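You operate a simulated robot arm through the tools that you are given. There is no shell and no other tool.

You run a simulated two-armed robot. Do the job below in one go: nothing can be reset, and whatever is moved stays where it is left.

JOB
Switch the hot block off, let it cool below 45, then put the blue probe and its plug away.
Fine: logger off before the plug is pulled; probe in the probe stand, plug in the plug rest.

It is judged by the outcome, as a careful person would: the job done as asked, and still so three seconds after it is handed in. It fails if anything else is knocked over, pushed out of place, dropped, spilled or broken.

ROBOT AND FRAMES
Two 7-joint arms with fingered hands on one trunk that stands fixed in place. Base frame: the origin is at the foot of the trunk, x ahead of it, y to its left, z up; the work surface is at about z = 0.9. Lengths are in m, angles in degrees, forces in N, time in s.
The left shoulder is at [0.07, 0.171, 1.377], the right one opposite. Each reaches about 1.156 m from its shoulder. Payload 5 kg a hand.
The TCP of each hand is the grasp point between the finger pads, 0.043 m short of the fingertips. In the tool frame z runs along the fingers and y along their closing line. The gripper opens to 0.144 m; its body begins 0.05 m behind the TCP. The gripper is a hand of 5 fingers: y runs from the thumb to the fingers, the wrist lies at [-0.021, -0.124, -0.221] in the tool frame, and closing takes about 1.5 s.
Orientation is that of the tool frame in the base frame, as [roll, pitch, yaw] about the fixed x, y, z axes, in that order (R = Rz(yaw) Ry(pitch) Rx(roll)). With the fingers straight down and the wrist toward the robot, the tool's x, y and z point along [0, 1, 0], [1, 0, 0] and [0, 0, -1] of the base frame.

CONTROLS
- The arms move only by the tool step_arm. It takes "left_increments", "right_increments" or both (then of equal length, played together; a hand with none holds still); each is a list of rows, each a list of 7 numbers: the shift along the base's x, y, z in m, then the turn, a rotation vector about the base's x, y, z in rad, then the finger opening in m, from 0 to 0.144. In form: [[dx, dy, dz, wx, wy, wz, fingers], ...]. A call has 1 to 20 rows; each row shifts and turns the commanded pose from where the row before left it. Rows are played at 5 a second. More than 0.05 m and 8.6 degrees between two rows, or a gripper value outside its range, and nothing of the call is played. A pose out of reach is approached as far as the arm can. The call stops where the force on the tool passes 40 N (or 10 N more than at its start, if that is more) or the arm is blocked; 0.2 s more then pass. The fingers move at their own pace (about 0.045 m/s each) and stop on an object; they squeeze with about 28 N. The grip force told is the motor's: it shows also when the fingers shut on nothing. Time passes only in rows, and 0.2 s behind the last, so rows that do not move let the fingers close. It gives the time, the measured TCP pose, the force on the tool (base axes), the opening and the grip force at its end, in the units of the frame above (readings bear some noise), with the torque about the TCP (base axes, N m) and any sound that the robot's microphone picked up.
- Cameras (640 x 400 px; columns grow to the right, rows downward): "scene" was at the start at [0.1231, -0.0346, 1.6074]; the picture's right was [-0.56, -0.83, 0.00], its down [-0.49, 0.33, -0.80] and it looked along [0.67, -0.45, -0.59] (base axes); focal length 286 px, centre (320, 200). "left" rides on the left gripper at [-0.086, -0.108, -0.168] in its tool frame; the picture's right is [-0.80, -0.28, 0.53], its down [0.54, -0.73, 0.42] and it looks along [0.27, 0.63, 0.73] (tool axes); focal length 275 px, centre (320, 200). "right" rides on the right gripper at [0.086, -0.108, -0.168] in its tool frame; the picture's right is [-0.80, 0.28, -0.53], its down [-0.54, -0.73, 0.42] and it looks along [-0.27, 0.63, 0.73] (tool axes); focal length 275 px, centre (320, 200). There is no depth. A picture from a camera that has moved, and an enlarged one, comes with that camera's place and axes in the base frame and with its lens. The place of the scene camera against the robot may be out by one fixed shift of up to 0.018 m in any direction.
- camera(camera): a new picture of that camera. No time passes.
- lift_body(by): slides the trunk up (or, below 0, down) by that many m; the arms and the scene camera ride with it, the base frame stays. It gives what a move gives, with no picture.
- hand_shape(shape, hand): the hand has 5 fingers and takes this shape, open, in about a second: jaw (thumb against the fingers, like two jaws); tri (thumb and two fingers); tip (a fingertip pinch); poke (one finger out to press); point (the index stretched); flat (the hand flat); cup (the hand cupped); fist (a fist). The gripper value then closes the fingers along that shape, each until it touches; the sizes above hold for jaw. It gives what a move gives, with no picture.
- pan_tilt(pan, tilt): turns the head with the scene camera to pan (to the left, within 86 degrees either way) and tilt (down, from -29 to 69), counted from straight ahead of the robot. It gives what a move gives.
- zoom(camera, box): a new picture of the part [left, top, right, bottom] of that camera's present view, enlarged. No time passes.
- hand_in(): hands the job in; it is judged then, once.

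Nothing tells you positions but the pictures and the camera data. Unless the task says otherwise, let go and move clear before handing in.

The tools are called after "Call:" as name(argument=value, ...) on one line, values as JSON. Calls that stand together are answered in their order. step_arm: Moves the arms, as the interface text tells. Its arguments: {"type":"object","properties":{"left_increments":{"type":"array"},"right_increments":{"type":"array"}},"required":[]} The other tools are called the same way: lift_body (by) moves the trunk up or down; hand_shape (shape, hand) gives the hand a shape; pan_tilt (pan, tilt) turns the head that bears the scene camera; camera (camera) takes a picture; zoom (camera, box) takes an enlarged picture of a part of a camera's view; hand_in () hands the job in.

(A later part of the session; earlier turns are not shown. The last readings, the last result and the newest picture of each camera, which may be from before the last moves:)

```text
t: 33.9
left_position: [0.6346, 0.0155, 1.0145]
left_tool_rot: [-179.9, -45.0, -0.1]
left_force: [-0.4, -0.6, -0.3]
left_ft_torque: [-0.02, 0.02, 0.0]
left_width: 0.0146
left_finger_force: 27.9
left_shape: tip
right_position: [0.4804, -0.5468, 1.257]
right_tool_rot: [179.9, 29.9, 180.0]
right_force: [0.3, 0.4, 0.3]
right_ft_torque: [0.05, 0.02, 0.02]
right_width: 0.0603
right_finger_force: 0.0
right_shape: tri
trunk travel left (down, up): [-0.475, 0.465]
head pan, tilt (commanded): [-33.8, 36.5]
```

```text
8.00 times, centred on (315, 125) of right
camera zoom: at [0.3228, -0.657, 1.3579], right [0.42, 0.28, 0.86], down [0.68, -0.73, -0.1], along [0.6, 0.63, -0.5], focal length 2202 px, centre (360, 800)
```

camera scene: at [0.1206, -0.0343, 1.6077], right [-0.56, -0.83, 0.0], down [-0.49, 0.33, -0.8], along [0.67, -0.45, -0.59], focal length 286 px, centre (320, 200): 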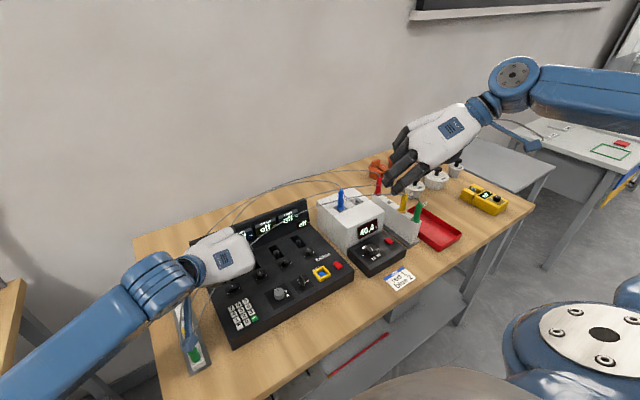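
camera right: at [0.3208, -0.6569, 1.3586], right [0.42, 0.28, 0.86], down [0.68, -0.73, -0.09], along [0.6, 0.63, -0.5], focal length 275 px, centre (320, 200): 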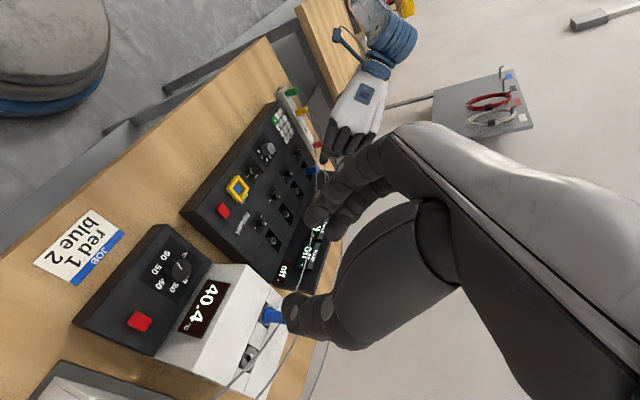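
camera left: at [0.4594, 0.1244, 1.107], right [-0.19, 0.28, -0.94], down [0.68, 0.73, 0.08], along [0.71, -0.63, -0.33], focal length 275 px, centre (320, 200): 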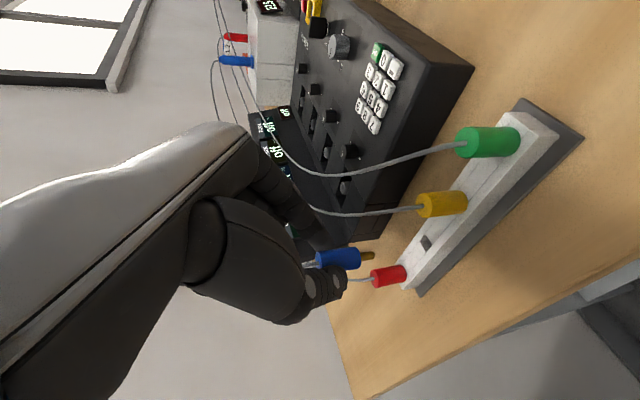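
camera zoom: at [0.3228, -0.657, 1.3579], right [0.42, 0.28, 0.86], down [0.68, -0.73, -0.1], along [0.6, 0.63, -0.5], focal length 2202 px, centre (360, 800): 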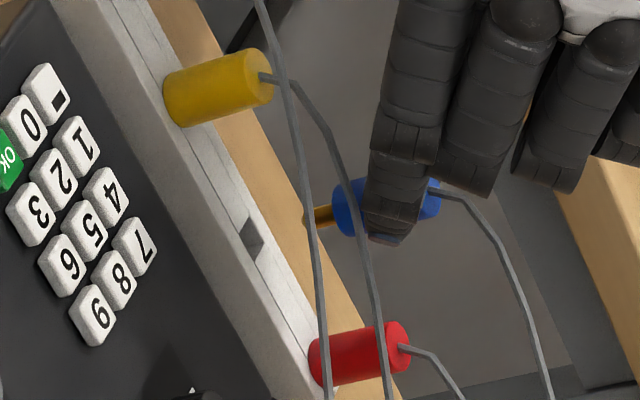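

The pin is within about 2 mm of the slot and 25 mm above it; the plug leans about 4° with the pin toward +y. I'll correct the lean and offset, lower 10 mm and re-check.

Call:
step_arm(left_increments=[[0.0017, 0.0033, 0, -0.075, 0, 0, 0], [0, 0, -0.005, 0, 0, 0, 0], [0, 0, -0.005, 0, 0, 0, 0], [0, 0, 0, 0, 0, 0, 0]])

Call:
zoom(camera="left", box=[310, 200, 430, 290])

Call:
zoom(camera="right", box=[285, 100, 345, 150])

```text
t: 34.9
left_position: [0.6361, 0.0189, 1.005]
left_tool_rot: [173.9, -44.8, 4.3]
left_force: [-0.6, -0.3, 0.1]
left_ft_torque: [-0.01, 0.01, -0.01]
left_width: 0.014
left_finger_force: 28.3
left_shape: tip
right_position: [0.4804, -0.5463, 1.2573]
right_tool_rot: [179.9, 30.0, 179.9]
right_force: [-0.1, 0.0, -0.4]
right_ft_torque: [0.03, -0.01, -0.02]
right_width: 0.0607
right_finger_force: 0.0
right_shape: tri
trunk travel left (down, up): [-0.475, 0.465]
head pan, tilt (commanded): [-33.8, 36.5]
```

```text
4.44 times, centred on (370, 245) of left
camera zoom: at [0.4577, 0.1313, 1.0538], right [-0.19, 0.21, -0.96], down [0.68, 0.73, 0.03], along [0.71, -0.65, -0.28], focal length 1224 px, centre (98, 0)
```

zoom: 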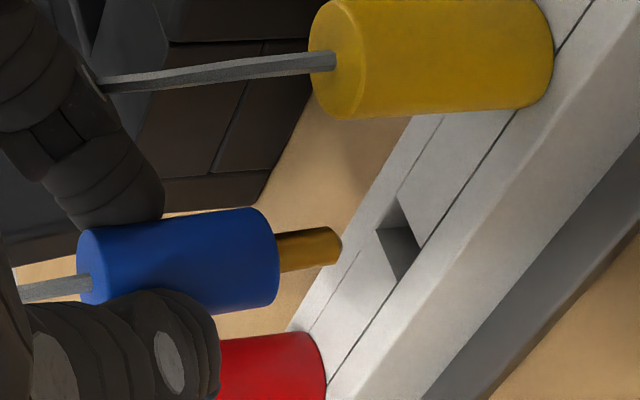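

```text
8.00 times, centred on (315, 125) of right
camera zoom: at [0.3226, -0.6566, 1.3582], right [0.42, 0.28, 0.86], down [0.68, -0.73, -0.1], along [0.6, 0.63, -0.5], focal length 2202 px, centre (360, 800)
```

zoom: 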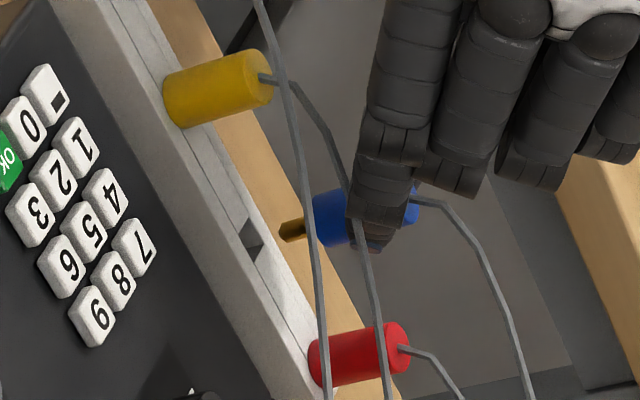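

The pin is now aligned over the slot within about 1 mm and 14 mm above it. I'll lower it in small steps.

Call:
step_arm(left_increments=[[0, 0, -0.005, 0, 0, 0, 0], [0, 0, -0.005, 0, 0, 0, 0], [0, 0, -0.004, 0, 0, 0, 0], [0, 0, -0.004, 0, 0, 0, 0]])

Call:
zoom(camera="left", box=[310, 200, 430, 290])

Call:
zoom(camera="right", box=[285, 100, 345, 150])

```text
t: 35.9
left_position: [0.6349, 0.0183, 0.9862]
left_tool_rot: [174.1, -44.9, 4.2]
left_force: [-0.4, 0.8, -0.8]
left_ft_torque: [0.01, 0.03, 0.03]
left_width: 0.0144
left_finger_force: 28.1
left_shape: tip
right_position: [0.4817, -0.5475, 1.2564]
right_tool_rot: [179.8, 29.9, 179.9]
right_force: [1.2, 0.1, 1.3]
right_ft_torque: [0.0, -0.01, 0.01]
right_width: 0.0603
right_finger_force: 0.2
right_shape: tri
trunk travel left (down, up): [-0.475, 0.465]
head pan, tilt (commanded): [-33.8, 36.5]
```

```text
4.44 times, centred on (370, 245) of left
camera zoom: at [0.4578, 0.1306, 1.0357], right [-0.19, 0.21, -0.96], down [0.68, 0.73, 0.03], along [0.71, -0.65, -0.28], focal length 1224 px, centre (98, 0)
```

zoom: 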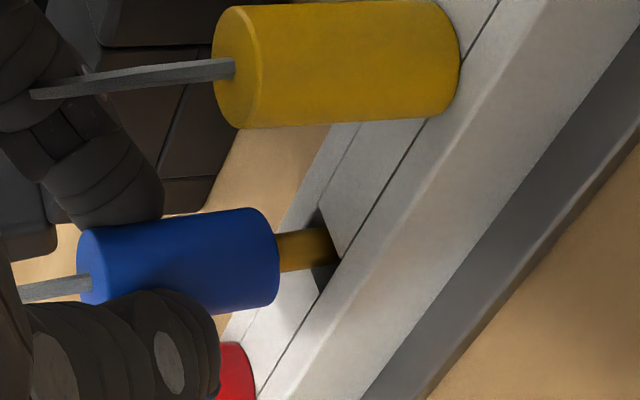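

```text
8.00 times, centred on (315, 125) of right
camera zoom: at [0.3228, -0.657, 1.3579], right [0.42, 0.28, 0.86], down [0.68, -0.73, -0.1], along [0.6, 0.63, -0.5], focal length 2202 px, centre (360, 800)
```

zoom: 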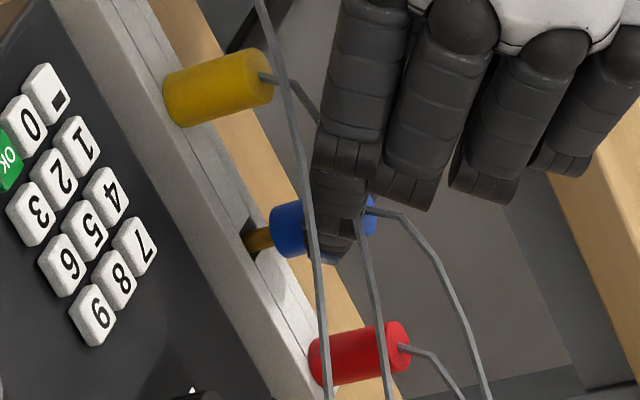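

The pin has entered the slot with no contact force. I'll continue lowering until the plug seats.

Call:
step_arm(left_increments=[[0, 0, -0.003, 0, 0, 0, 0], [0, 0, -0.003, 0, 0, 0, 0], [0, 0, -0.002, 0, 0, 0, 0], [0, 0, -0.002, 0, 0, 0, 0]])

Call:
zoom(camera="left", box=[310, 200, 430, 290])

Call:
zoom(camera="right", box=[285, 100, 345, 150])

```text
t: 36.9
left_position: [0.6358, 0.0178, 0.9763]
left_tool_rot: [173.9, -44.9, 4.3]
left_force: [1.2, -0.5, 0.7]
left_ft_torque: [0.01, 0.02, -0.01]
left_width: 0.0139
left_finger_force: 28.1
left_shape: tip
right_position: [0.4818, -0.5474, 1.2569]
right_tool_rot: [-180.0, 29.9, -179.9]
right_force: [1.3, 0.4, -0.3]
right_ft_torque: [0.01, -0.01, 0.02]
right_width: 0.0604
right_finger_force: 0.1
right_shape: tri
trunk travel left (down, up): [-0.475, 0.465]
head pan, tilt (commanded): [-33.8, 36.5]
```

```text
4.44 times, centred on (370, 245) of left
camera zoom: at [0.458, 0.1309, 1.026], right [-0.19, 0.21, -0.96], down [0.68, 0.73, 0.03], along [0.71, -0.65, -0.28], focal length 1224 px, centre (98, 0)
```

zoom: 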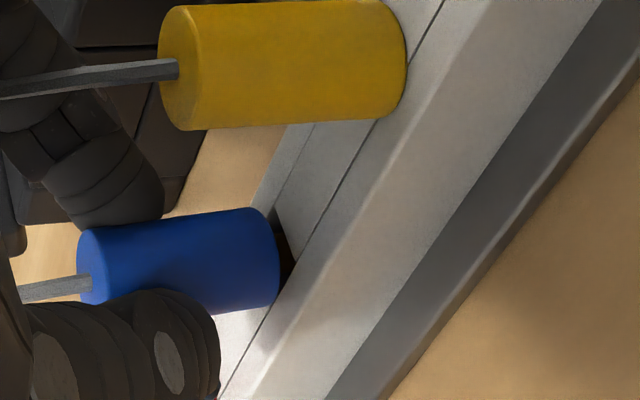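

```text
8.00 times, centred on (315, 125) of right
camera zoom: at [0.3228, -0.657, 1.3579], right [0.42, 0.28, 0.86], down [0.68, -0.73, -0.1], along [0.6, 0.63, -0.5], focal length 2202 px, centre (360, 800)
```

zoom: 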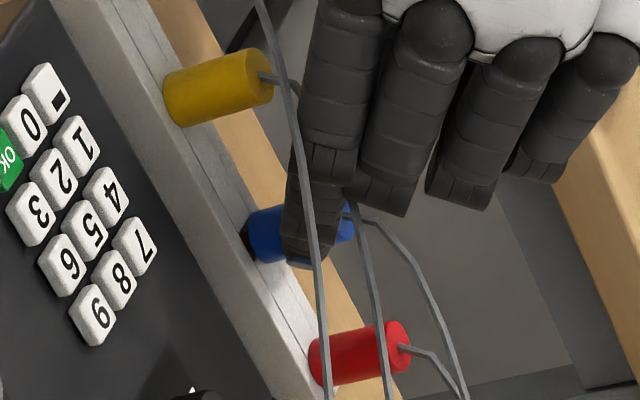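

The plug body is almost at the rest's top face. I'll take it down the last few millimetres until contact.

Call:
step_arm(left_increments=[[0, 0, -0.002, 0, 0, 0, 0], [0, 0, -0.0015, 0, 0, 0, 0], [0, 0, -0.0015, 0, 0, 0, 0]])

Call:
zoom(camera="left", box=[310, 200, 430, 290])

Call:
zoom(camera="right", box=[285, 100, 345, 150])

```text
t: 37.7
left_position: [0.6351, 0.0177, 0.9727]
left_tool_rot: [174.1, -44.9, 4.1]
left_force: [-0.5, -1.3, 3.1]
left_ft_torque: [-0.02, -0.04, -0.01]
left_width: 0.014
left_finger_force: 27.6
left_shape: tip
right_position: [0.4806, -0.5469, 1.2572]
right_tool_rot: [180.0, 29.9, 180.0]
right_force: [0.8, 0.1, 0.8]
right_ft_torque: [0.0, 0.02, 0.01]
right_width: 0.0603
right_finger_force: 0.0
right_shape: tri
trunk travel left (down, up): [-0.475, 0.465]
head pan, tilt (commanded): [-33.8, 36.5]
```

```text
4.44 times, centred on (370, 245) of left
camera zoom: at [0.4578, 0.1313, 1.0219], right [-0.18, 0.21, -0.96], down [0.68, 0.73, 0.03], along [0.71, -0.65, -0.28], focal length 1224 px, centre (98, 0)
```

zoom: 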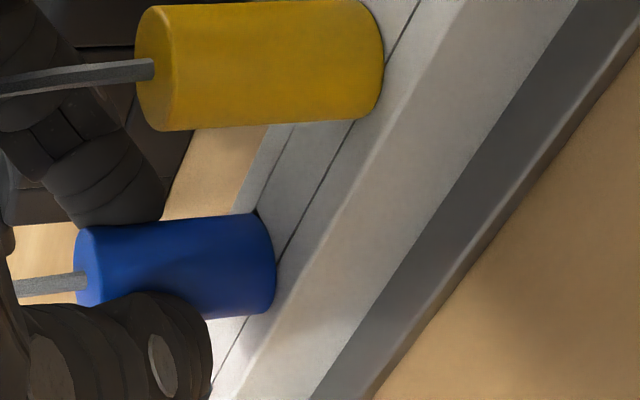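

```text
8.00 times, centred on (315, 125) of right
camera zoom: at [0.3224, -0.6571, 1.358], right [0.42, 0.28, 0.86], down [0.68, -0.73, -0.1], along [0.6, 0.63, -0.5], focal length 2202 px, centre (360, 800)
```

zoom: 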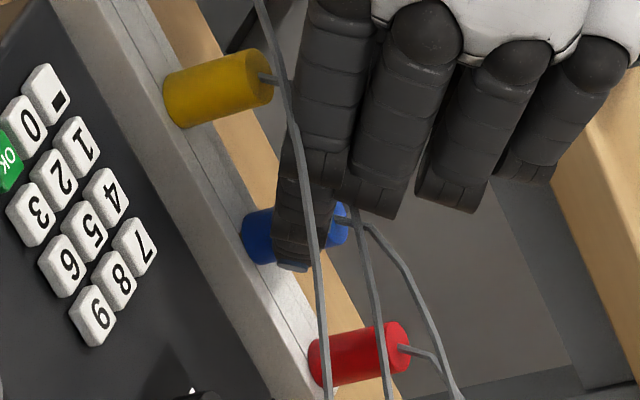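

The plug is seated (about 3 N of contact). I'll open the pinch and back away up and toward the robot.

Call:
step_arm(left_increments=[[0, 0, 0, 0, 0, 0, 0.02], [0, 0, 0, 0, 0, 0, 0.035], [0, 0, 0, 0, 0, 0, 0.05], [0, 0, 0, 0, 0, 0, 0.055], [0, 0, 0.005, 0, 0, 0, 0.055], [0, 0, 0.01, 0, 0, 0, 0.055], [-0.005, 0, 0.015, 0, 0, 0, 0.055], [-0.01, 0, 0.02, 0, 0, 0, 0.055], [-0.015, 0, 0.03, 0, 0, 0, 0.055], [-0.02, 0.01, 0.04, 0, 0, 0, 0.055], [-0.02, 0.02, 0.04, 0, 0, 0, 0.055]])

Call:
camera(camera="left")

Call:
zoom(camera="right", box=[275, 90, 345, 150])

Call:
camera(camera="scene")

```text
t: 40.1
left_position: [0.5635, 0.0522, 1.1364]
left_tool_rot: [173.9, -44.9, 4.2]
left_force: [-0.9, -0.2, 0.1]
left_ft_torque: [0.0, -0.05, 0.0]
left_width: 0.055
left_finger_force: 0.1
left_shape: tip
right_position: [0.479, -0.5469, 1.2581]
right_tool_rot: [180.0, 30.1, 180.0]
right_force: [0.1, -0.3, 0.4]
right_ft_torque: [-0.02, 0.0, -0.01]
right_width: 0.0604
right_finger_force: 0.1
right_shape: tri
trunk travel left (down, up): [-0.475, 0.465]
head pan, tilt (commanded): [-33.8, 36.5]
```

```text
taken
camera left: at [0.3857, 0.1639, 1.1844], right [-0.18, 0.21, -0.96], down [0.68, 0.73, 0.03], along [0.71, -0.65, -0.28], focal length 275 px, centre (320, 200)
```

left: 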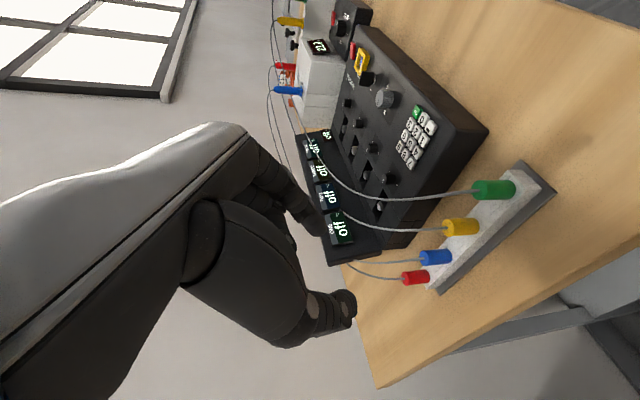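

```text
6.67 times, centred on (310, 120) of right
camera zoom: at [0.3211, -0.6563, 1.3587], right [0.42, 0.28, 0.86], down [0.68, -0.73, -0.1], along [0.6, 0.63, -0.5], focal length 1835 px, centre (387, 733)
```

zoom: 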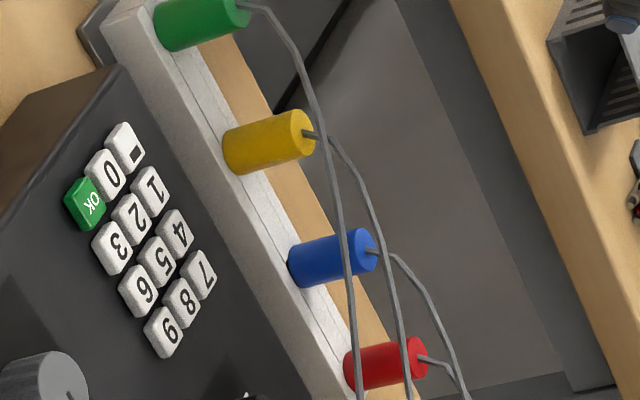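

```text
taken
camera scene: at [0.1213, -0.0334, 1.6075], right [-0.56, -0.83, 0.0], down [-0.49, 0.33, -0.8], along [0.67, -0.45, -0.59], focal length 286 px, centre (320, 200)
```

scene: 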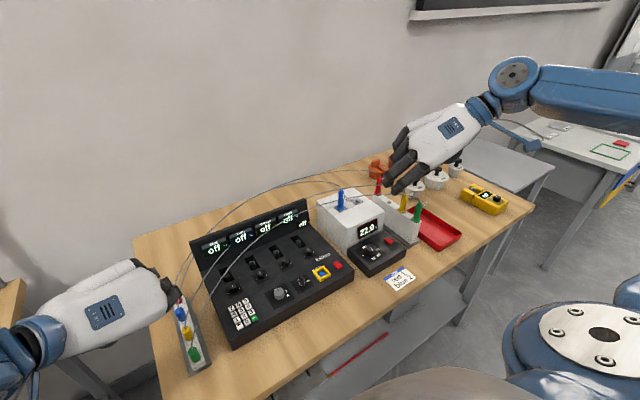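

The blue plug sits flush in the rest in line with the others, and the block is at 22. Next is the probe; I'll zoom on it from all three cameras to fix its position.

Call:
zoom(camera="left", box=[260, 40, 360, 120])

Call:
zoom(camera="right", box=[200, 260, 320, 380])

Call:
zoom(camera="scene", box=[310, 170, 390, 230])

Call:
zoom(camera="scene", box=[360, 160, 450, 240])

```text
5.00 times, centred on (310, 80) of left
camera zoom: at [0.3857, 0.1639, 1.1844], right [-0.18, 0.21, -0.96], down [0.68, 0.73, 0.03], along [0.71, -0.65, -0.28], focal length 1376 px, centre (370, 800)
```

zoom: 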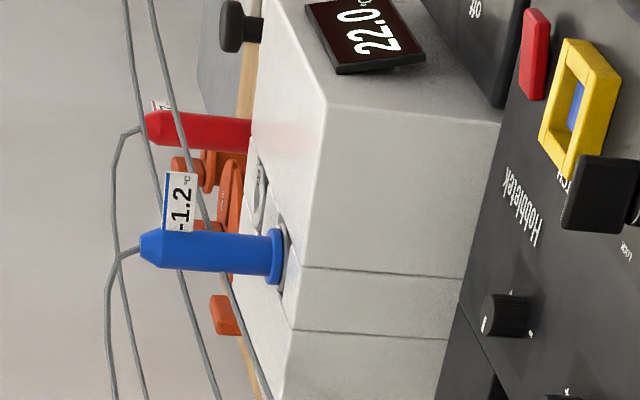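

```text
3.33 times, centred on (260, 320) of right
camera zoom: at [0.3211, -0.6563, 1.3587], right [0.42, 0.28, 0.86], down [0.68, -0.73, -0.1], along [0.6, 0.63, -0.5], focal length 918 px, centre (520, -200)
```

zoom: 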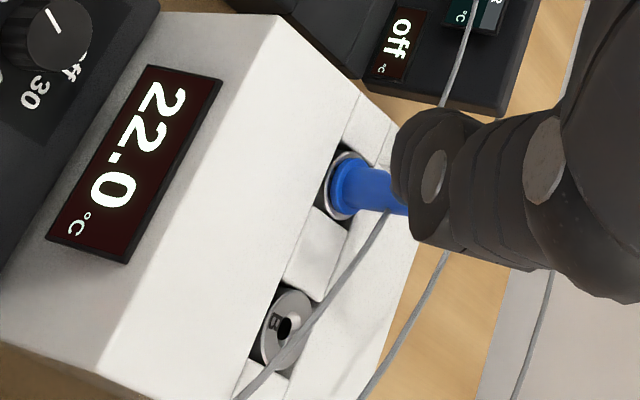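

```text
6.67 times, centred on (350, 200) of scene
camera zoom: at [0.1213, -0.0334, 1.6075], right [-0.56, -0.83, 0.0], down [-0.49, 0.33, -0.8], along [0.67, -0.45, -0.59], focal length 1904 px, centre (120, 200)
```

zoom: 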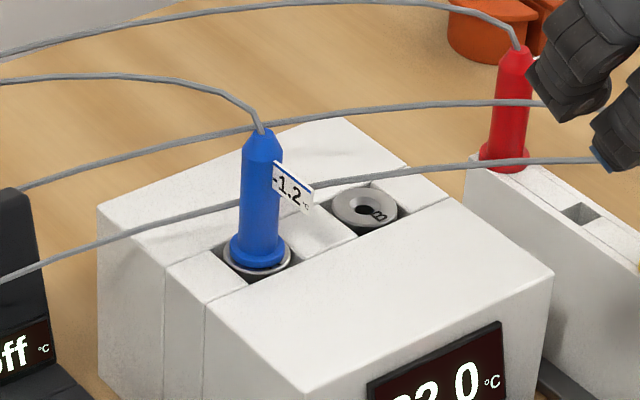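

```text
5.00 times, centred on (405, 200) of scene
camera zoom: at [0.1213, -0.0334, 1.6075], right [-0.56, -0.83, 0.0], down [-0.49, 0.33, -0.8], along [0.67, -0.45, -0.59], focal length 1428 px, centre (-105, 200)
```

zoom: 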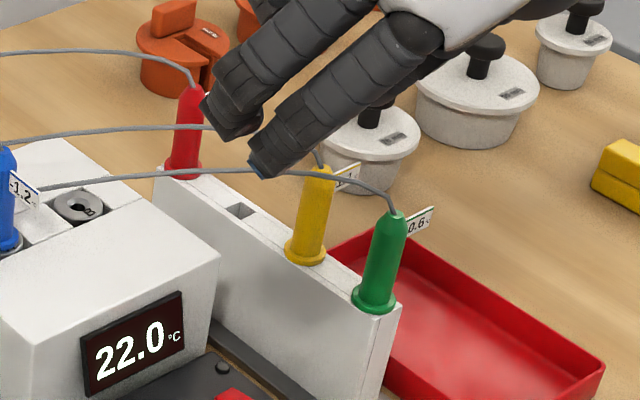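

The probe axis is at about [0.714, -0.525], handle from z = 1.02 to 1.09, with its tag pointing toward the robot. I'll switch the right hand to the fingertip pinch (it worked well on the plug) and move to a stand-off above the probe.

Call:
hand_shape(shape="tip", hand="right")

Call:
step_arm(right_increments=[[0.018, 0.0022, -0.005, 0, 0, 0, 0.1], [0.018, 0.0022, -0.005, 0, 0, 0, 0.07], [0.018, 0.0022, -0.01, 0, 0, 0, 0.055], [0.018, 0.0022, -0.01, 0, 0, 0, 0.055], [0.018, 0.0022, -0.01, 0, 0, 0, 0.055], [0.018, 0.0022, -0.01, 0, 0, 0, 0.055], [0.018, 0.0022, -0.01, 0, 0, 0, 0.055], [0.018, 0.0022, -0.01, 0, 0, 0, 0.055], [0.018, 0.0022, -0.01, 0, 0, 0, 0.055], [0.018, 0.0022, -0.01, 0, 0, 0, 0.055], [0, 0, 0, 0, 0, 0, 0.055]])

Call:
camera(camera="right")

Call:
zoom(camera="right", box=[220, 190, 400, 340])

Call:
zoom(camera="left", box=[250, 20, 370, 120])

Call:
camera(camera="scene")

```text
t: 41.0
left_position: [0.5651, 0.0505, 1.135]
left_tool_rot: [174.0, -44.8, 4.2]
left_force: [-0.1, 0.1, -1.3]
left_ft_torque: [0.01, 0.01, 0.02]
left_width: 0.0547
left_finger_force: 0.0
left_shape: tip
right_position: [0.4803, -0.5473, 1.257]
right_tool_rot: [179.9, 29.9, 179.9]
right_force: [0.6, -0.3, 0.4]
right_ft_torque: [0.01, 0.0, -0.01]
right_width: 0.144
right_finger_force: 0.1
right_shape: tip
trunk travel left (down, up): [-0.475, 0.465]
head pan, tilt (commanded): [-33.8, 36.5]
```

```text
t: 43.4
left_position: [0.5648, 0.0503, 1.1349]
left_tool_rot: [174.0, -44.8, 4.2]
left_force: [-0.3, 0.5, -0.3]
left_ft_torque: [0.02, -0.02, -0.01]
left_width: 0.0547
left_finger_force: 0.0
left_shape: tip
right_position: [0.6603, -0.5254, 1.1663]
right_tool_rot: [-180.0, 30.0, 180.0]
right_force: [-0.5, -0.7, 1.1]
right_ft_torque: [-0.03, -0.02, -0.01]
right_width: 0.0559
right_finger_force: 0.1
right_shape: tip
trunk travel left (down, up): [-0.475, 0.465]
head pan, tilt (commanded): [-33.8, 36.5]
```

```text
taken
camera right: at [0.5024, -0.6355, 1.2678], right [0.42, 0.28, 0.86], down [0.68, -0.73, -0.1], along [0.6, 0.63, -0.5], focal length 275 px, centre (320, 200)
```

right: 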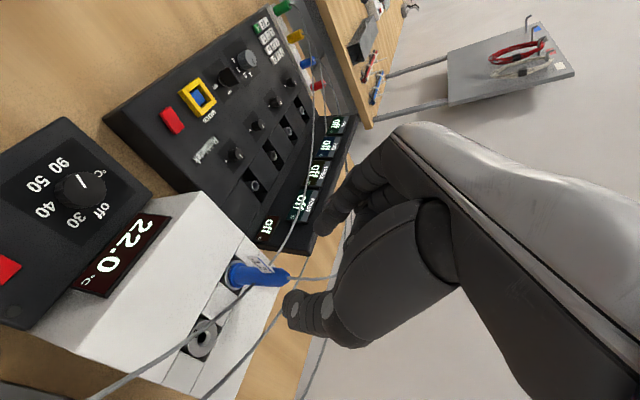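

```text
2.67 times, centred on (310, 265) of right
camera zoom: at [0.5024, -0.6355, 1.2678], right [0.42, 0.28, 0.86], down [0.68, -0.73, -0.1], along [0.6, 0.63, -0.5], focal length 734 px, centre (347, 27)
```

zoom: 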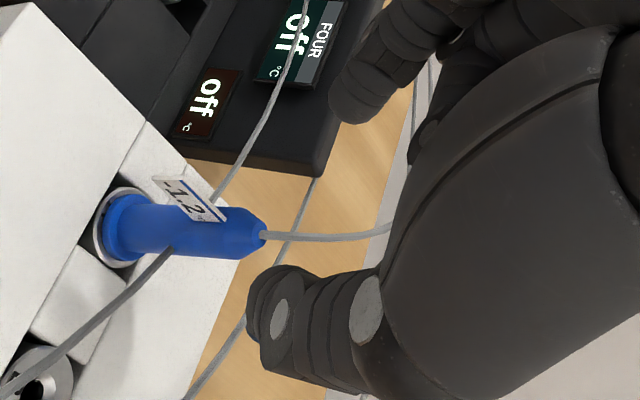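

```text
4.00 times, centred on (310, 70) of left
camera zoom: at [0.3866, 0.1633, 1.1843], right [-0.18, 0.21, -0.96], down [0.68, 0.73, 0.03], along [0.71, -0.65, -0.28], focal length 1101 px, centre (360, 720)
```

zoom: 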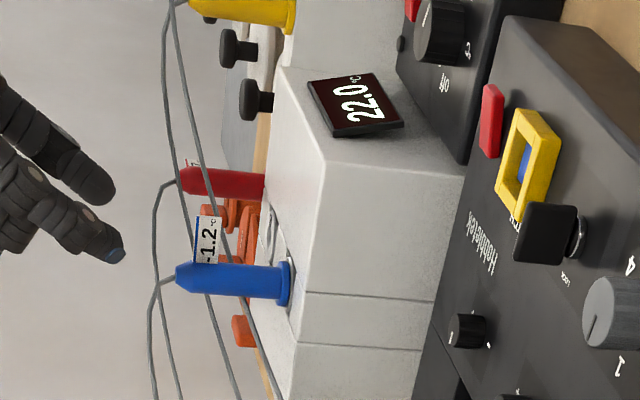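

```text
taken
camera scene: at [0.1222, -0.0344, 1.6075], right [-0.56, -0.83, 0.0], down [-0.49, 0.33, -0.8], along [0.67, -0.45, -0.59], focal length 286 px, centre (320, 200)
```

scene: 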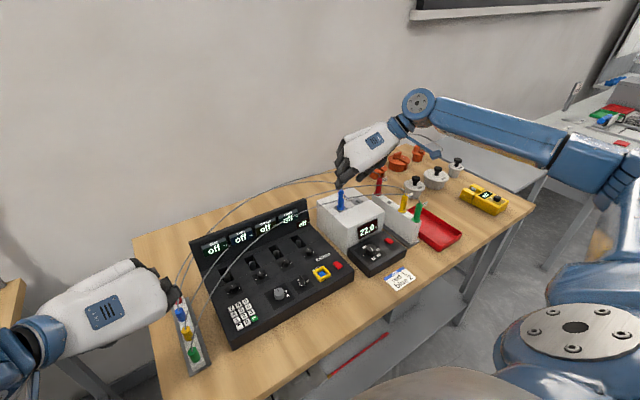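

The probe is lined up along the approach direction and its tag points toward the robot, clear of thumb and index. I'll descend most of the way and check.

Call:
step_arm(right_increments=[[0.007, 0.0003, -0.014, 0, 0, 0, 0.055], [0.007, 0.0003, -0.014, 0, 0, 0, 0.055], [0.007, 0.0002, -0.014, 0, 0, 0, 0.055], [0.006, 0.0002, -0.014, 0, 0, 0, 0.055], [0, 0, 0, 0, 0, 0, 0.055]])

Call:
zoom(camera="right", box=[220, 190, 400, 340])

Call:
zoom(camera="left", box=[250, 40, 350, 120])

Call:
zoom(camera="scene", box=[310, 140, 430, 240])

```text
t: 44.6
left_position: [0.5655, 0.0505, 1.1351]
left_tool_rot: [174.0, -44.9, 4.1]
left_force: [-0.2, 0.0, 0.1]
left_ft_torque: [0.02, 0.0, 0.04]
left_width: 0.0551
left_finger_force: 0.0
left_shape: tip
right_position: [0.6861, -0.5259, 1.1106]
right_tool_rot: [180.0, 30.0, -180.0]
right_force: [0.5, 0.2, 0.0]
right_ft_torque: [-0.01, -0.02, 0.02]
right_width: 0.0559
right_finger_force: 0.0
right_shape: tip
trunk travel left (down, up): [-0.475, 0.465]
head pan, tilt (commanded): [-33.8, 36.5]
```

```text
2.67 times, centred on (310, 265) of right
camera zoom: at [0.529, -0.6353, 1.212], right [0.42, 0.28, 0.86], down [0.68, -0.73, -0.1], along [0.6, 0.63, -0.5], focal length 734 px, centre (347, 27)
```

zoom: 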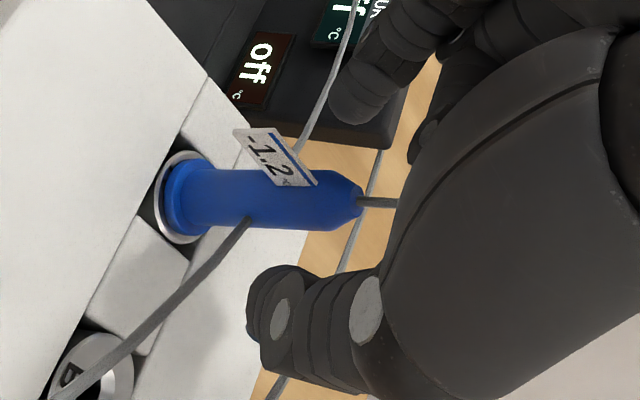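

```text
5.00 times, centred on (300, 80) of left
camera zoom: at [0.3867, 0.1634, 1.1842], right [-0.19, 0.21, -0.96], down [0.68, 0.73, 0.03], along [0.71, -0.65, -0.28], focal length 1376 px, centre (420, 800)
```

zoom: 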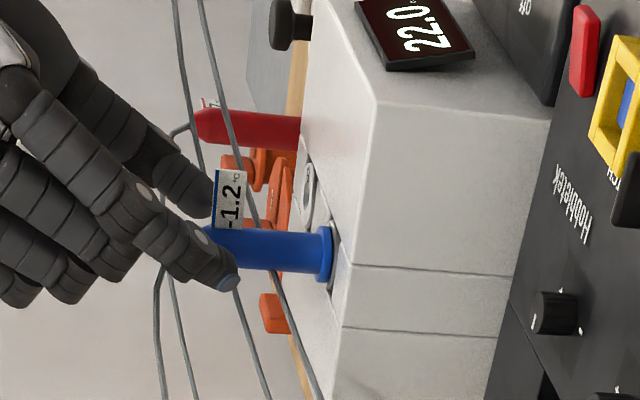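

```text
4.00 times, centred on (370, 190) of scene
camera zoom: at [0.1224, -0.0342, 1.6075], right [-0.56, -0.83, 0.0], down [-0.49, 0.33, -0.8], along [0.67, -0.45, -0.59], focal length 1143 px, centre (120, 240)
```

zoom: 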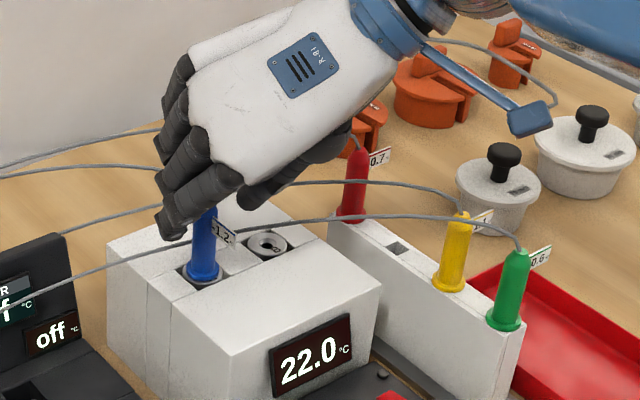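

The handle is between index and thumb with the tag clear of both. I'll finish the last 20 mm with a small +y centering shift, then close gently.

Call:
step_arm(right_increments=[[0.003, 0.001, -0.007, 0, 0, 0, 0.055], [0.003, 0.001, -0.007, 0, 0, 0, 0.055], [0.0024, 0.0004, -0.0063, 0, 0, 0, 0.055], [0, 0, 0, 0, 0, 0, 0.055]])

Call:
zoom(camera="right", box=[220, 190, 400, 340])

Call:
zoom(camera="left", box=[250, 40, 350, 120])

```text
t: 45.6
left_position: [0.5656, 0.0507, 1.1356]
left_tool_rot: [174.0, -44.8, 4.2]
left_force: [-0.6, -0.2, -0.3]
left_ft_torque: [-0.01, 0.0, 0.01]
left_width: 0.0547
left_finger_force: 0.1
left_shape: tip
right_position: [0.6947, -0.5228, 1.0901]
right_tool_rot: [180.0, 29.9, -180.0]
right_force: [-0.4, -0.1, 1.0]
right_ft_torque: [0.01, 0.0, -0.01]
right_width: 0.0561
right_finger_force: 0.1
right_shape: tip
trunk travel left (down, up): [-0.475, 0.465]
head pan, tilt (commanded): [-33.8, 36.5]
```

```text
2.67 times, centred on (310, 265) of right
camera zoom: at [0.5379, -0.6331, 1.1914], right [0.42, 0.28, 0.86], down [0.68, -0.73, -0.1], along [0.6, 0.63, -0.5], focal length 734 px, centre (347, 27)
```

zoom: 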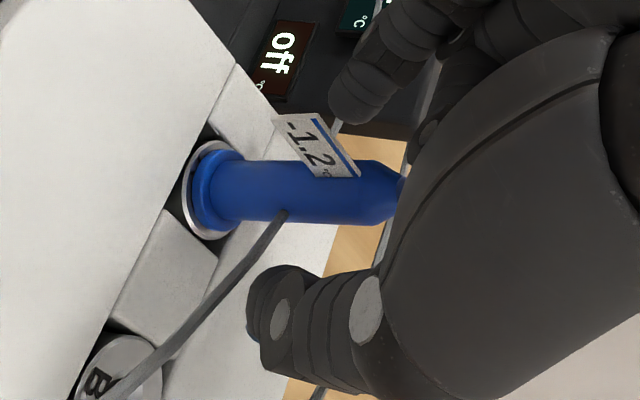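

```text
5.00 times, centred on (300, 80) of left
camera zoom: at [0.3872, 0.1632, 1.184], right [-0.19, 0.21, -0.96], down [0.68, 0.73, 0.03], along [0.71, -0.65, -0.28], focal length 1376 px, centre (420, 800)
```

zoom: 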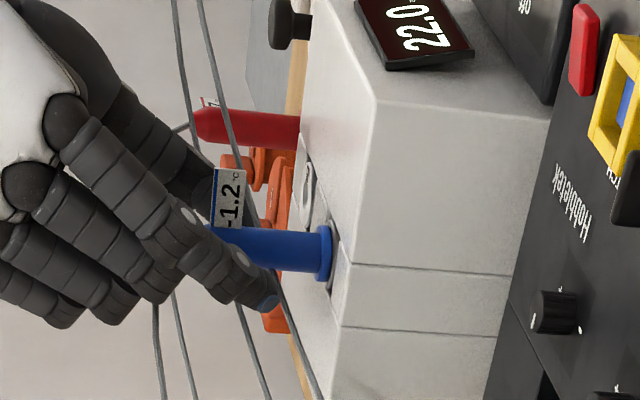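

The handle axis passes right through the pinch centre. I'll close the pinch on it.

Call:
step_arm(right_increments=[[0, 0, 0, 0, 0, 0, 0.04], [0, 0, 0, 0, 0, 0, 0.03], [0, 0, 0, 0, 0, 0, 0.02], [0, 0, 0, 0, 0, 0, 0.01], [0, 0, 0, 0, 0, 0, 0.0], [0, 0, 0, 0, 0, 0, 0.0], [0, 0, 0, 0, 0, 0, 0.0]])

Call:
zoom(camera="right", box=[220, 190, 400, 340])

Call:
zoom(camera="left", box=[250, 40, 350, 120])

```text
t: 47.2
left_position: [0.5663, 0.0511, 1.1363]
left_tool_rot: [173.9, -44.9, 4.4]
left_force: [0.2, -1.2, 0.2]
left_ft_torque: [0.0, 0.0, 0.02]
left_width: 0.0548
left_finger_force: 0.1
left_shape: tip
right_position: [0.6959, -0.5234, 1.0912]
right_tool_rot: [-180.0, 29.8, -180.0]
right_force: [-0.1, -0.1, -0.9]
right_ft_torque: [-0.01, -0.03, 0.01]
right_width: 0.0152
right_finger_force: 28.2
right_shape: tip
trunk travel left (down, up): [-0.475, 0.465]
head pan, tilt (commanded): [-33.8, 36.5]
```

```text
2.67 times, centred on (310, 265) of right
camera zoom: at [0.5379, -0.6329, 1.1914], right [0.42, 0.28, 0.86], down [0.68, -0.73, -0.1], along [0.6, 0.63, -0.5], focal length 734 px, centre (347, 27)
```

zoom: 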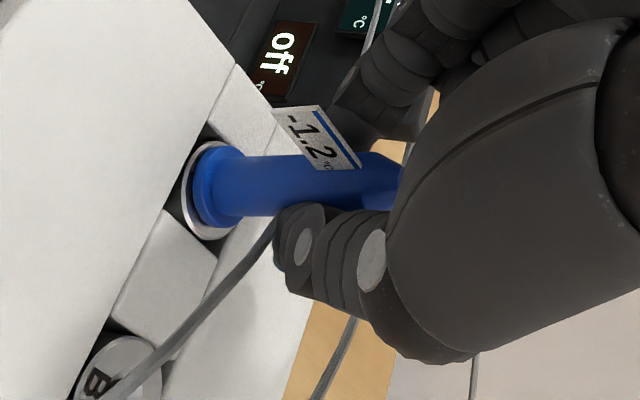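

```text
5.00 times, centred on (300, 80) of left
camera zoom: at [0.3873, 0.1633, 1.184], right [-0.19, 0.21, -0.96], down [0.68, 0.73, 0.03], along [0.71, -0.65, -0.28], focal length 1376 px, centre (420, 800)
```

zoom: 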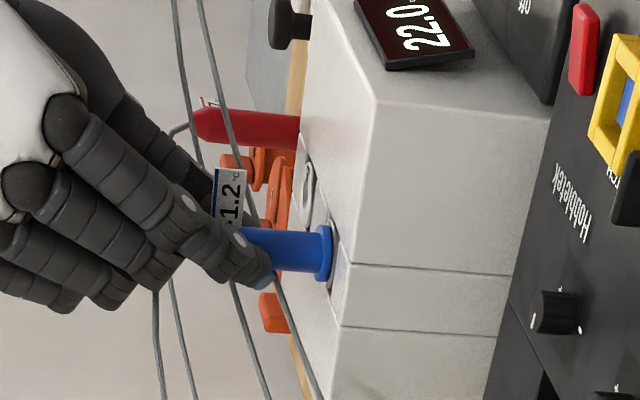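

The probe handle is gripped (28 N at 15 mm). I'll lift straight up slowly and check.

Call:
step_arm(right_increments=[[0, 0, 0.005, 0, 0, 0, 0], [0, 0, 0.01, 0, 0, 0, 0], [0, 0, 0.01, 0, 0, 0, 0], [0, 0, 0.01, 0, 0, 0, 0], [0, 0, 0.01, 0, 0, 0, 0]])

Call:
zoom(camera="right", box=[180, 170, 400, 340])

Call:
zoom(camera="left", box=[230, 30, 350, 130])

Call:
zoom(camera="scene", box=[310, 130, 450, 250])

```text
t: 48.4
left_position: [0.5654, 0.0498, 1.136]
left_tool_rot: [173.9, -44.9, 4.4]
left_force: [0.6, 0.0, -0.5]
left_ft_torque: [0.0, -0.04, 0.02]
left_width: 0.0546
left_finger_force: 0.0
left_shape: tip
right_position: [0.6953, -0.522, 1.1344]
right_tool_rot: [180.0, 29.9, 180.0]
right_force: [0.3, 0.3, -1.0]
right_ft_torque: [0.01, 0.0, -0.02]
right_width: 0.015
right_finger_force: 28.0
right_shape: tip
trunk travel left (down, up): [-0.475, 0.465]
head pan, tilt (commanded): [-33.8, 36.5]
```

```text
2.35 times, centred on (290, 255) of right
camera zoom: at [0.5373, -0.6323, 1.2369], right [0.42, 0.28, 0.86], down [0.68, -0.73, -0.1], along [0.6, 0.63, -0.5], focal length 648 px, centre (391, 71)
```

zoom: 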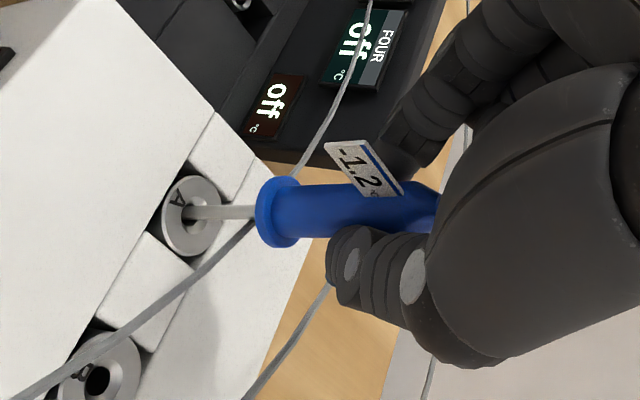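

```text
4.00 times, centred on (290, 80) of left
camera zoom: at [0.3872, 0.1634, 1.184], right [-0.19, 0.21, -0.96], down [0.68, 0.73, 0.03], along [0.71, -0.65, -0.28], focal length 1101 px, centre (440, 680)
```

zoom: 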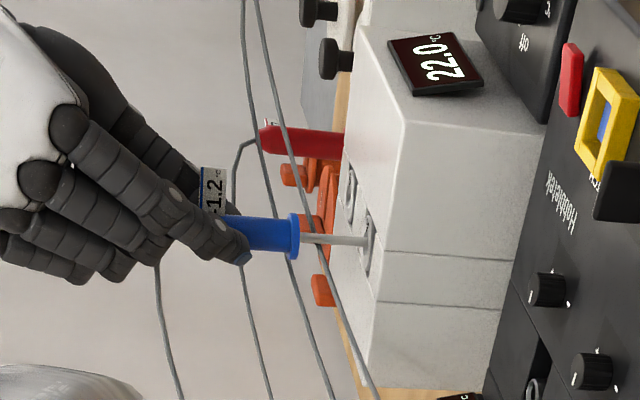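

```text
3.33 times, centred on (380, 190) of scene
camera zoom: at [0.123, -0.0342, 1.6074], right [-0.56, -0.83, 0.0], down [-0.49, 0.33, -0.8], along [0.67, -0.45, -0.59], focal length 952 px, centre (120, 233)
```

zoom: 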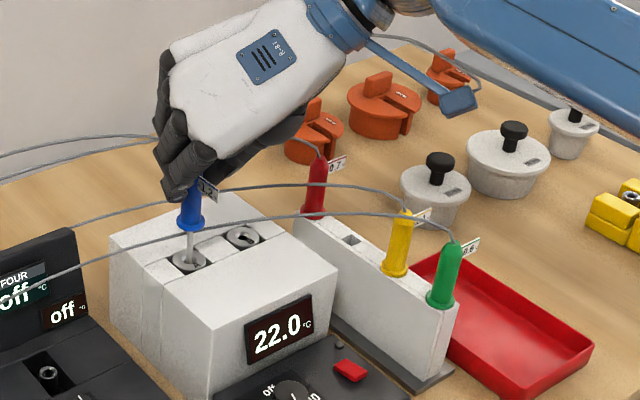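

The probe is coming out cleanly, with its thin stem still in the block. I'll keep lifting straight up.

Call:
step_arm(right_increments=[[0, 0, 0.015, 0, 0, 0, 0], [0, 0, 0.015, 0, 0, 0, 0], [0, 0, 0.015, 0, 0, 0, 0], [0, 0, 0.015, 0, 0, 0, 0], [0, 0, 0.015, 0, 0, 0, 0]])

Call:
zoom(camera="right", box=[160, 150, 400, 340])

Call:
zoom(camera="left", box=[210, 30, 350, 130])

Call:
zoom(camera="scene", box=[310, 120, 450, 240])

```text
t: 49.6
left_position: [0.5652, 0.0521, 1.1354]
left_tool_rot: [173.9, -44.8, 4.2]
left_force: [0.9, 0.2, 0.6]
left_ft_torque: [-0.03, -0.02, -0.05]
left_width: 0.0548
left_finger_force: 0.2
left_shape: tip
right_position: [0.694, -0.5225, 1.2112]
right_tool_rot: [179.9, 29.9, -180.0]
right_force: [0.1, 0.8, -0.1]
right_ft_torque: [-0.01, -0.03, -0.01]
right_width: 0.0151
right_finger_force: 27.2
right_shape: tip
trunk travel left (down, up): [-0.475, 0.465]
head pan, tilt (commanded): [-33.8, 36.5]
```

```text
2.11 times, centred on (280, 245) of right
camera zoom: at [0.5374, -0.6322, 1.3121], right [0.42, 0.28, 0.86], down [0.68, -0.73, -0.1], along [0.6, 0.63, -0.5], focal length 580 px, centre (404, 105)
```

zoom: 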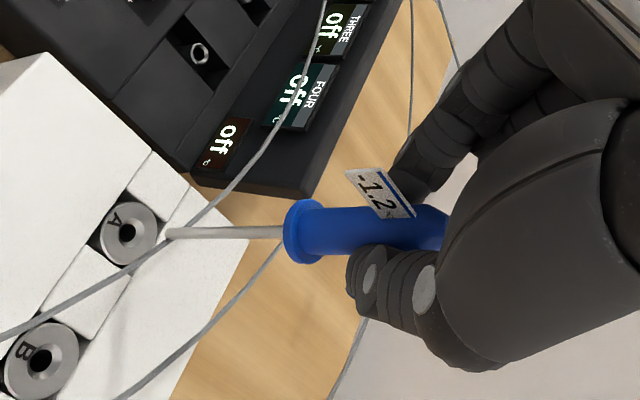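

```text
4.00 times, centred on (280, 80) of left
camera zoom: at [0.3874, 0.1635, 1.1839], right [-0.19, 0.21, -0.96], down [0.68, 0.73, 0.03], along [0.71, -0.65, -0.28], focal length 1101 px, centre (480, 680)
```

zoom: 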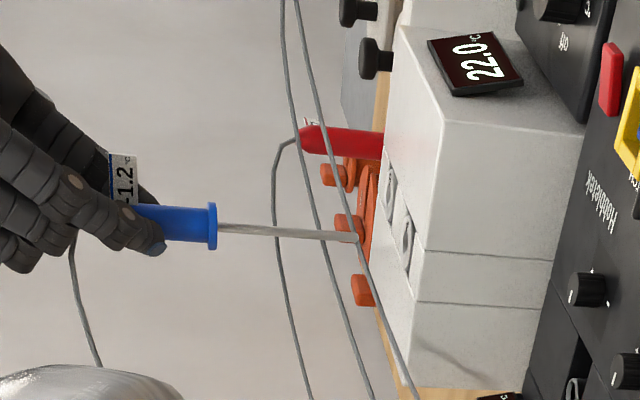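

```text
3.33 times, centred on (380, 180) of scene
camera zoom: at [0.1233, -0.0341, 1.6074], right [-0.56, -0.83, 0.0], down [-0.49, 0.33, -0.8], along [0.67, -0.45, -0.59], focal length 952 px, centre (120, 267)
```

zoom: 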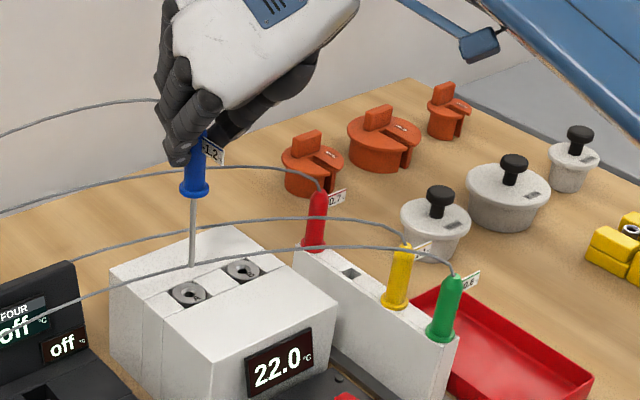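

The probe is fully out, hanging nearly vertical with its stem tip about 42 mm above the block. I'll move it back in x first, then across to above the free hole in the stand, keeping between the red and yellow probes.

Call:
step_arm(right_increments=[[-0.01, 0, 0.01, 0, 0, 0, 0], [-0.016, -0.01, 0.005, 0, 0, 0, 0], [-0.016, -0.02, 0, 0, 0, 0, 0], [0, -0.03, 0, 0, 0, 0, 0], [0, -0.03, 0, 0, 0, 0, 0], [0, -0.03, 0, 0, 0, 0, 0], [0, -0.025, 0, 0, 0, 0, 0], [0, -0.02, 0, 0, 0, 0, 0], [0, 0, 0, 0, 0, 0, 0]])

Call:
camera(camera="right")

Call:
zoom(camera="right", box=[160, 150, 400, 340])

Call:
zoom(camera="left", box=[210, 0, 350, 100])

Call:
zoom(camera="scene", box=[340, 120, 480, 240])

```text
t: 51.6
left_position: [0.5658, 0.0508, 1.1356]
left_tool_rot: [173.9, -44.8, 4.3]
left_force: [1.1, 1.8, -0.6]
left_ft_torque: [-0.01, 0.01, 0.0]
left_width: 0.0548
left_finger_force: 0.0
left_shape: tip
right_position: [0.6522, -0.6892, 1.2272]
right_tool_rot: [179.9, 30.1, -179.9]
right_force: [-0.3, 0.6, 0.1]
right_ft_torque: [0.01, 0.0, 0.01]
right_width: 0.0153
right_finger_force: 28.2
right_shape: tip
trunk travel left (down, up): [-0.475, 0.465]
head pan, tilt (commanded): [-33.8, 36.5]
```

```text
taken
camera right: at [0.4951, -0.7983, 1.3274], right [0.42, 0.28, 0.86], down [0.68, -0.73, -0.1], along [0.6, 0.63, -0.5], focal length 275 px, centre (320, 200)
```

right: 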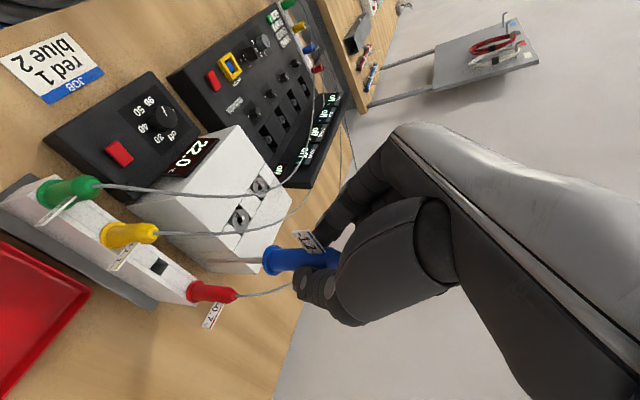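

```text
2.11 times, centred on (280, 245) of right
camera zoom: at [0.4951, -0.7983, 1.3274], right [0.42, 0.28, 0.86], down [0.68, -0.73, -0.1], along [0.6, 0.63, -0.5], focal length 580 px, centre (404, 105)
```

zoom: 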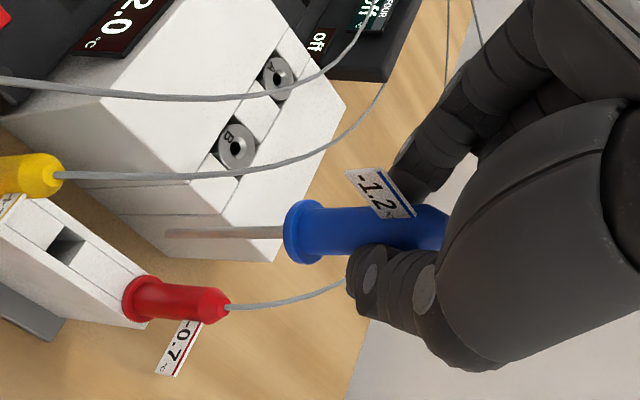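

```text
4.00 times, centred on (280, 50) of left
camera zoom: at [0.3871, 0.1634, 1.184], right [-0.19, 0.21, -0.96], down [0.68, 0.73, 0.03], along [0.71, -0.65, -0.28], focal length 1101 px, centre (480, 800)
```

zoom: 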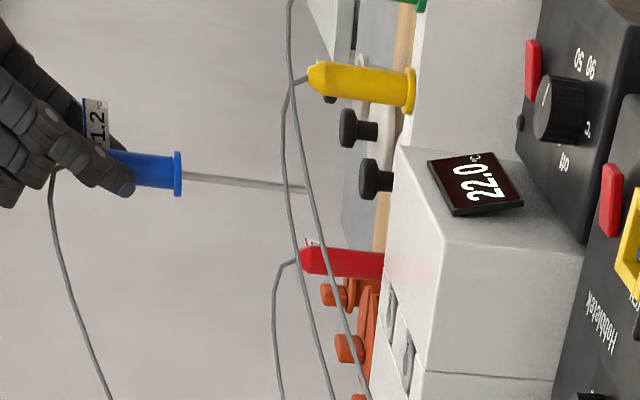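

```text
3.33 times, centred on (410, 180) of scene
camera zoom: at [0.1229, -0.0342, 1.6074], right [-0.56, -0.83, 0.0], down [-0.49, 0.33, -0.8], along [0.67, -0.45, -0.59], focal length 952 px, centre (20, 267)
```

zoom: 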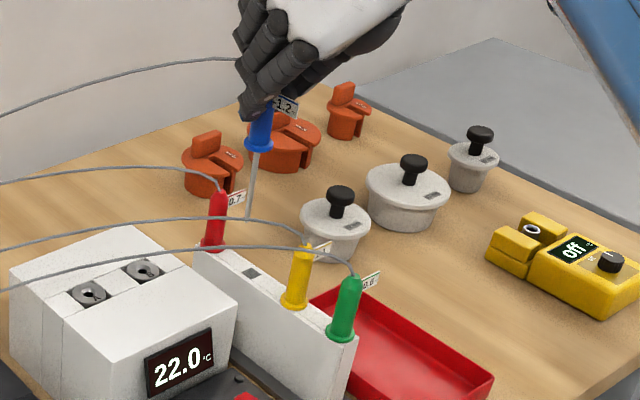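

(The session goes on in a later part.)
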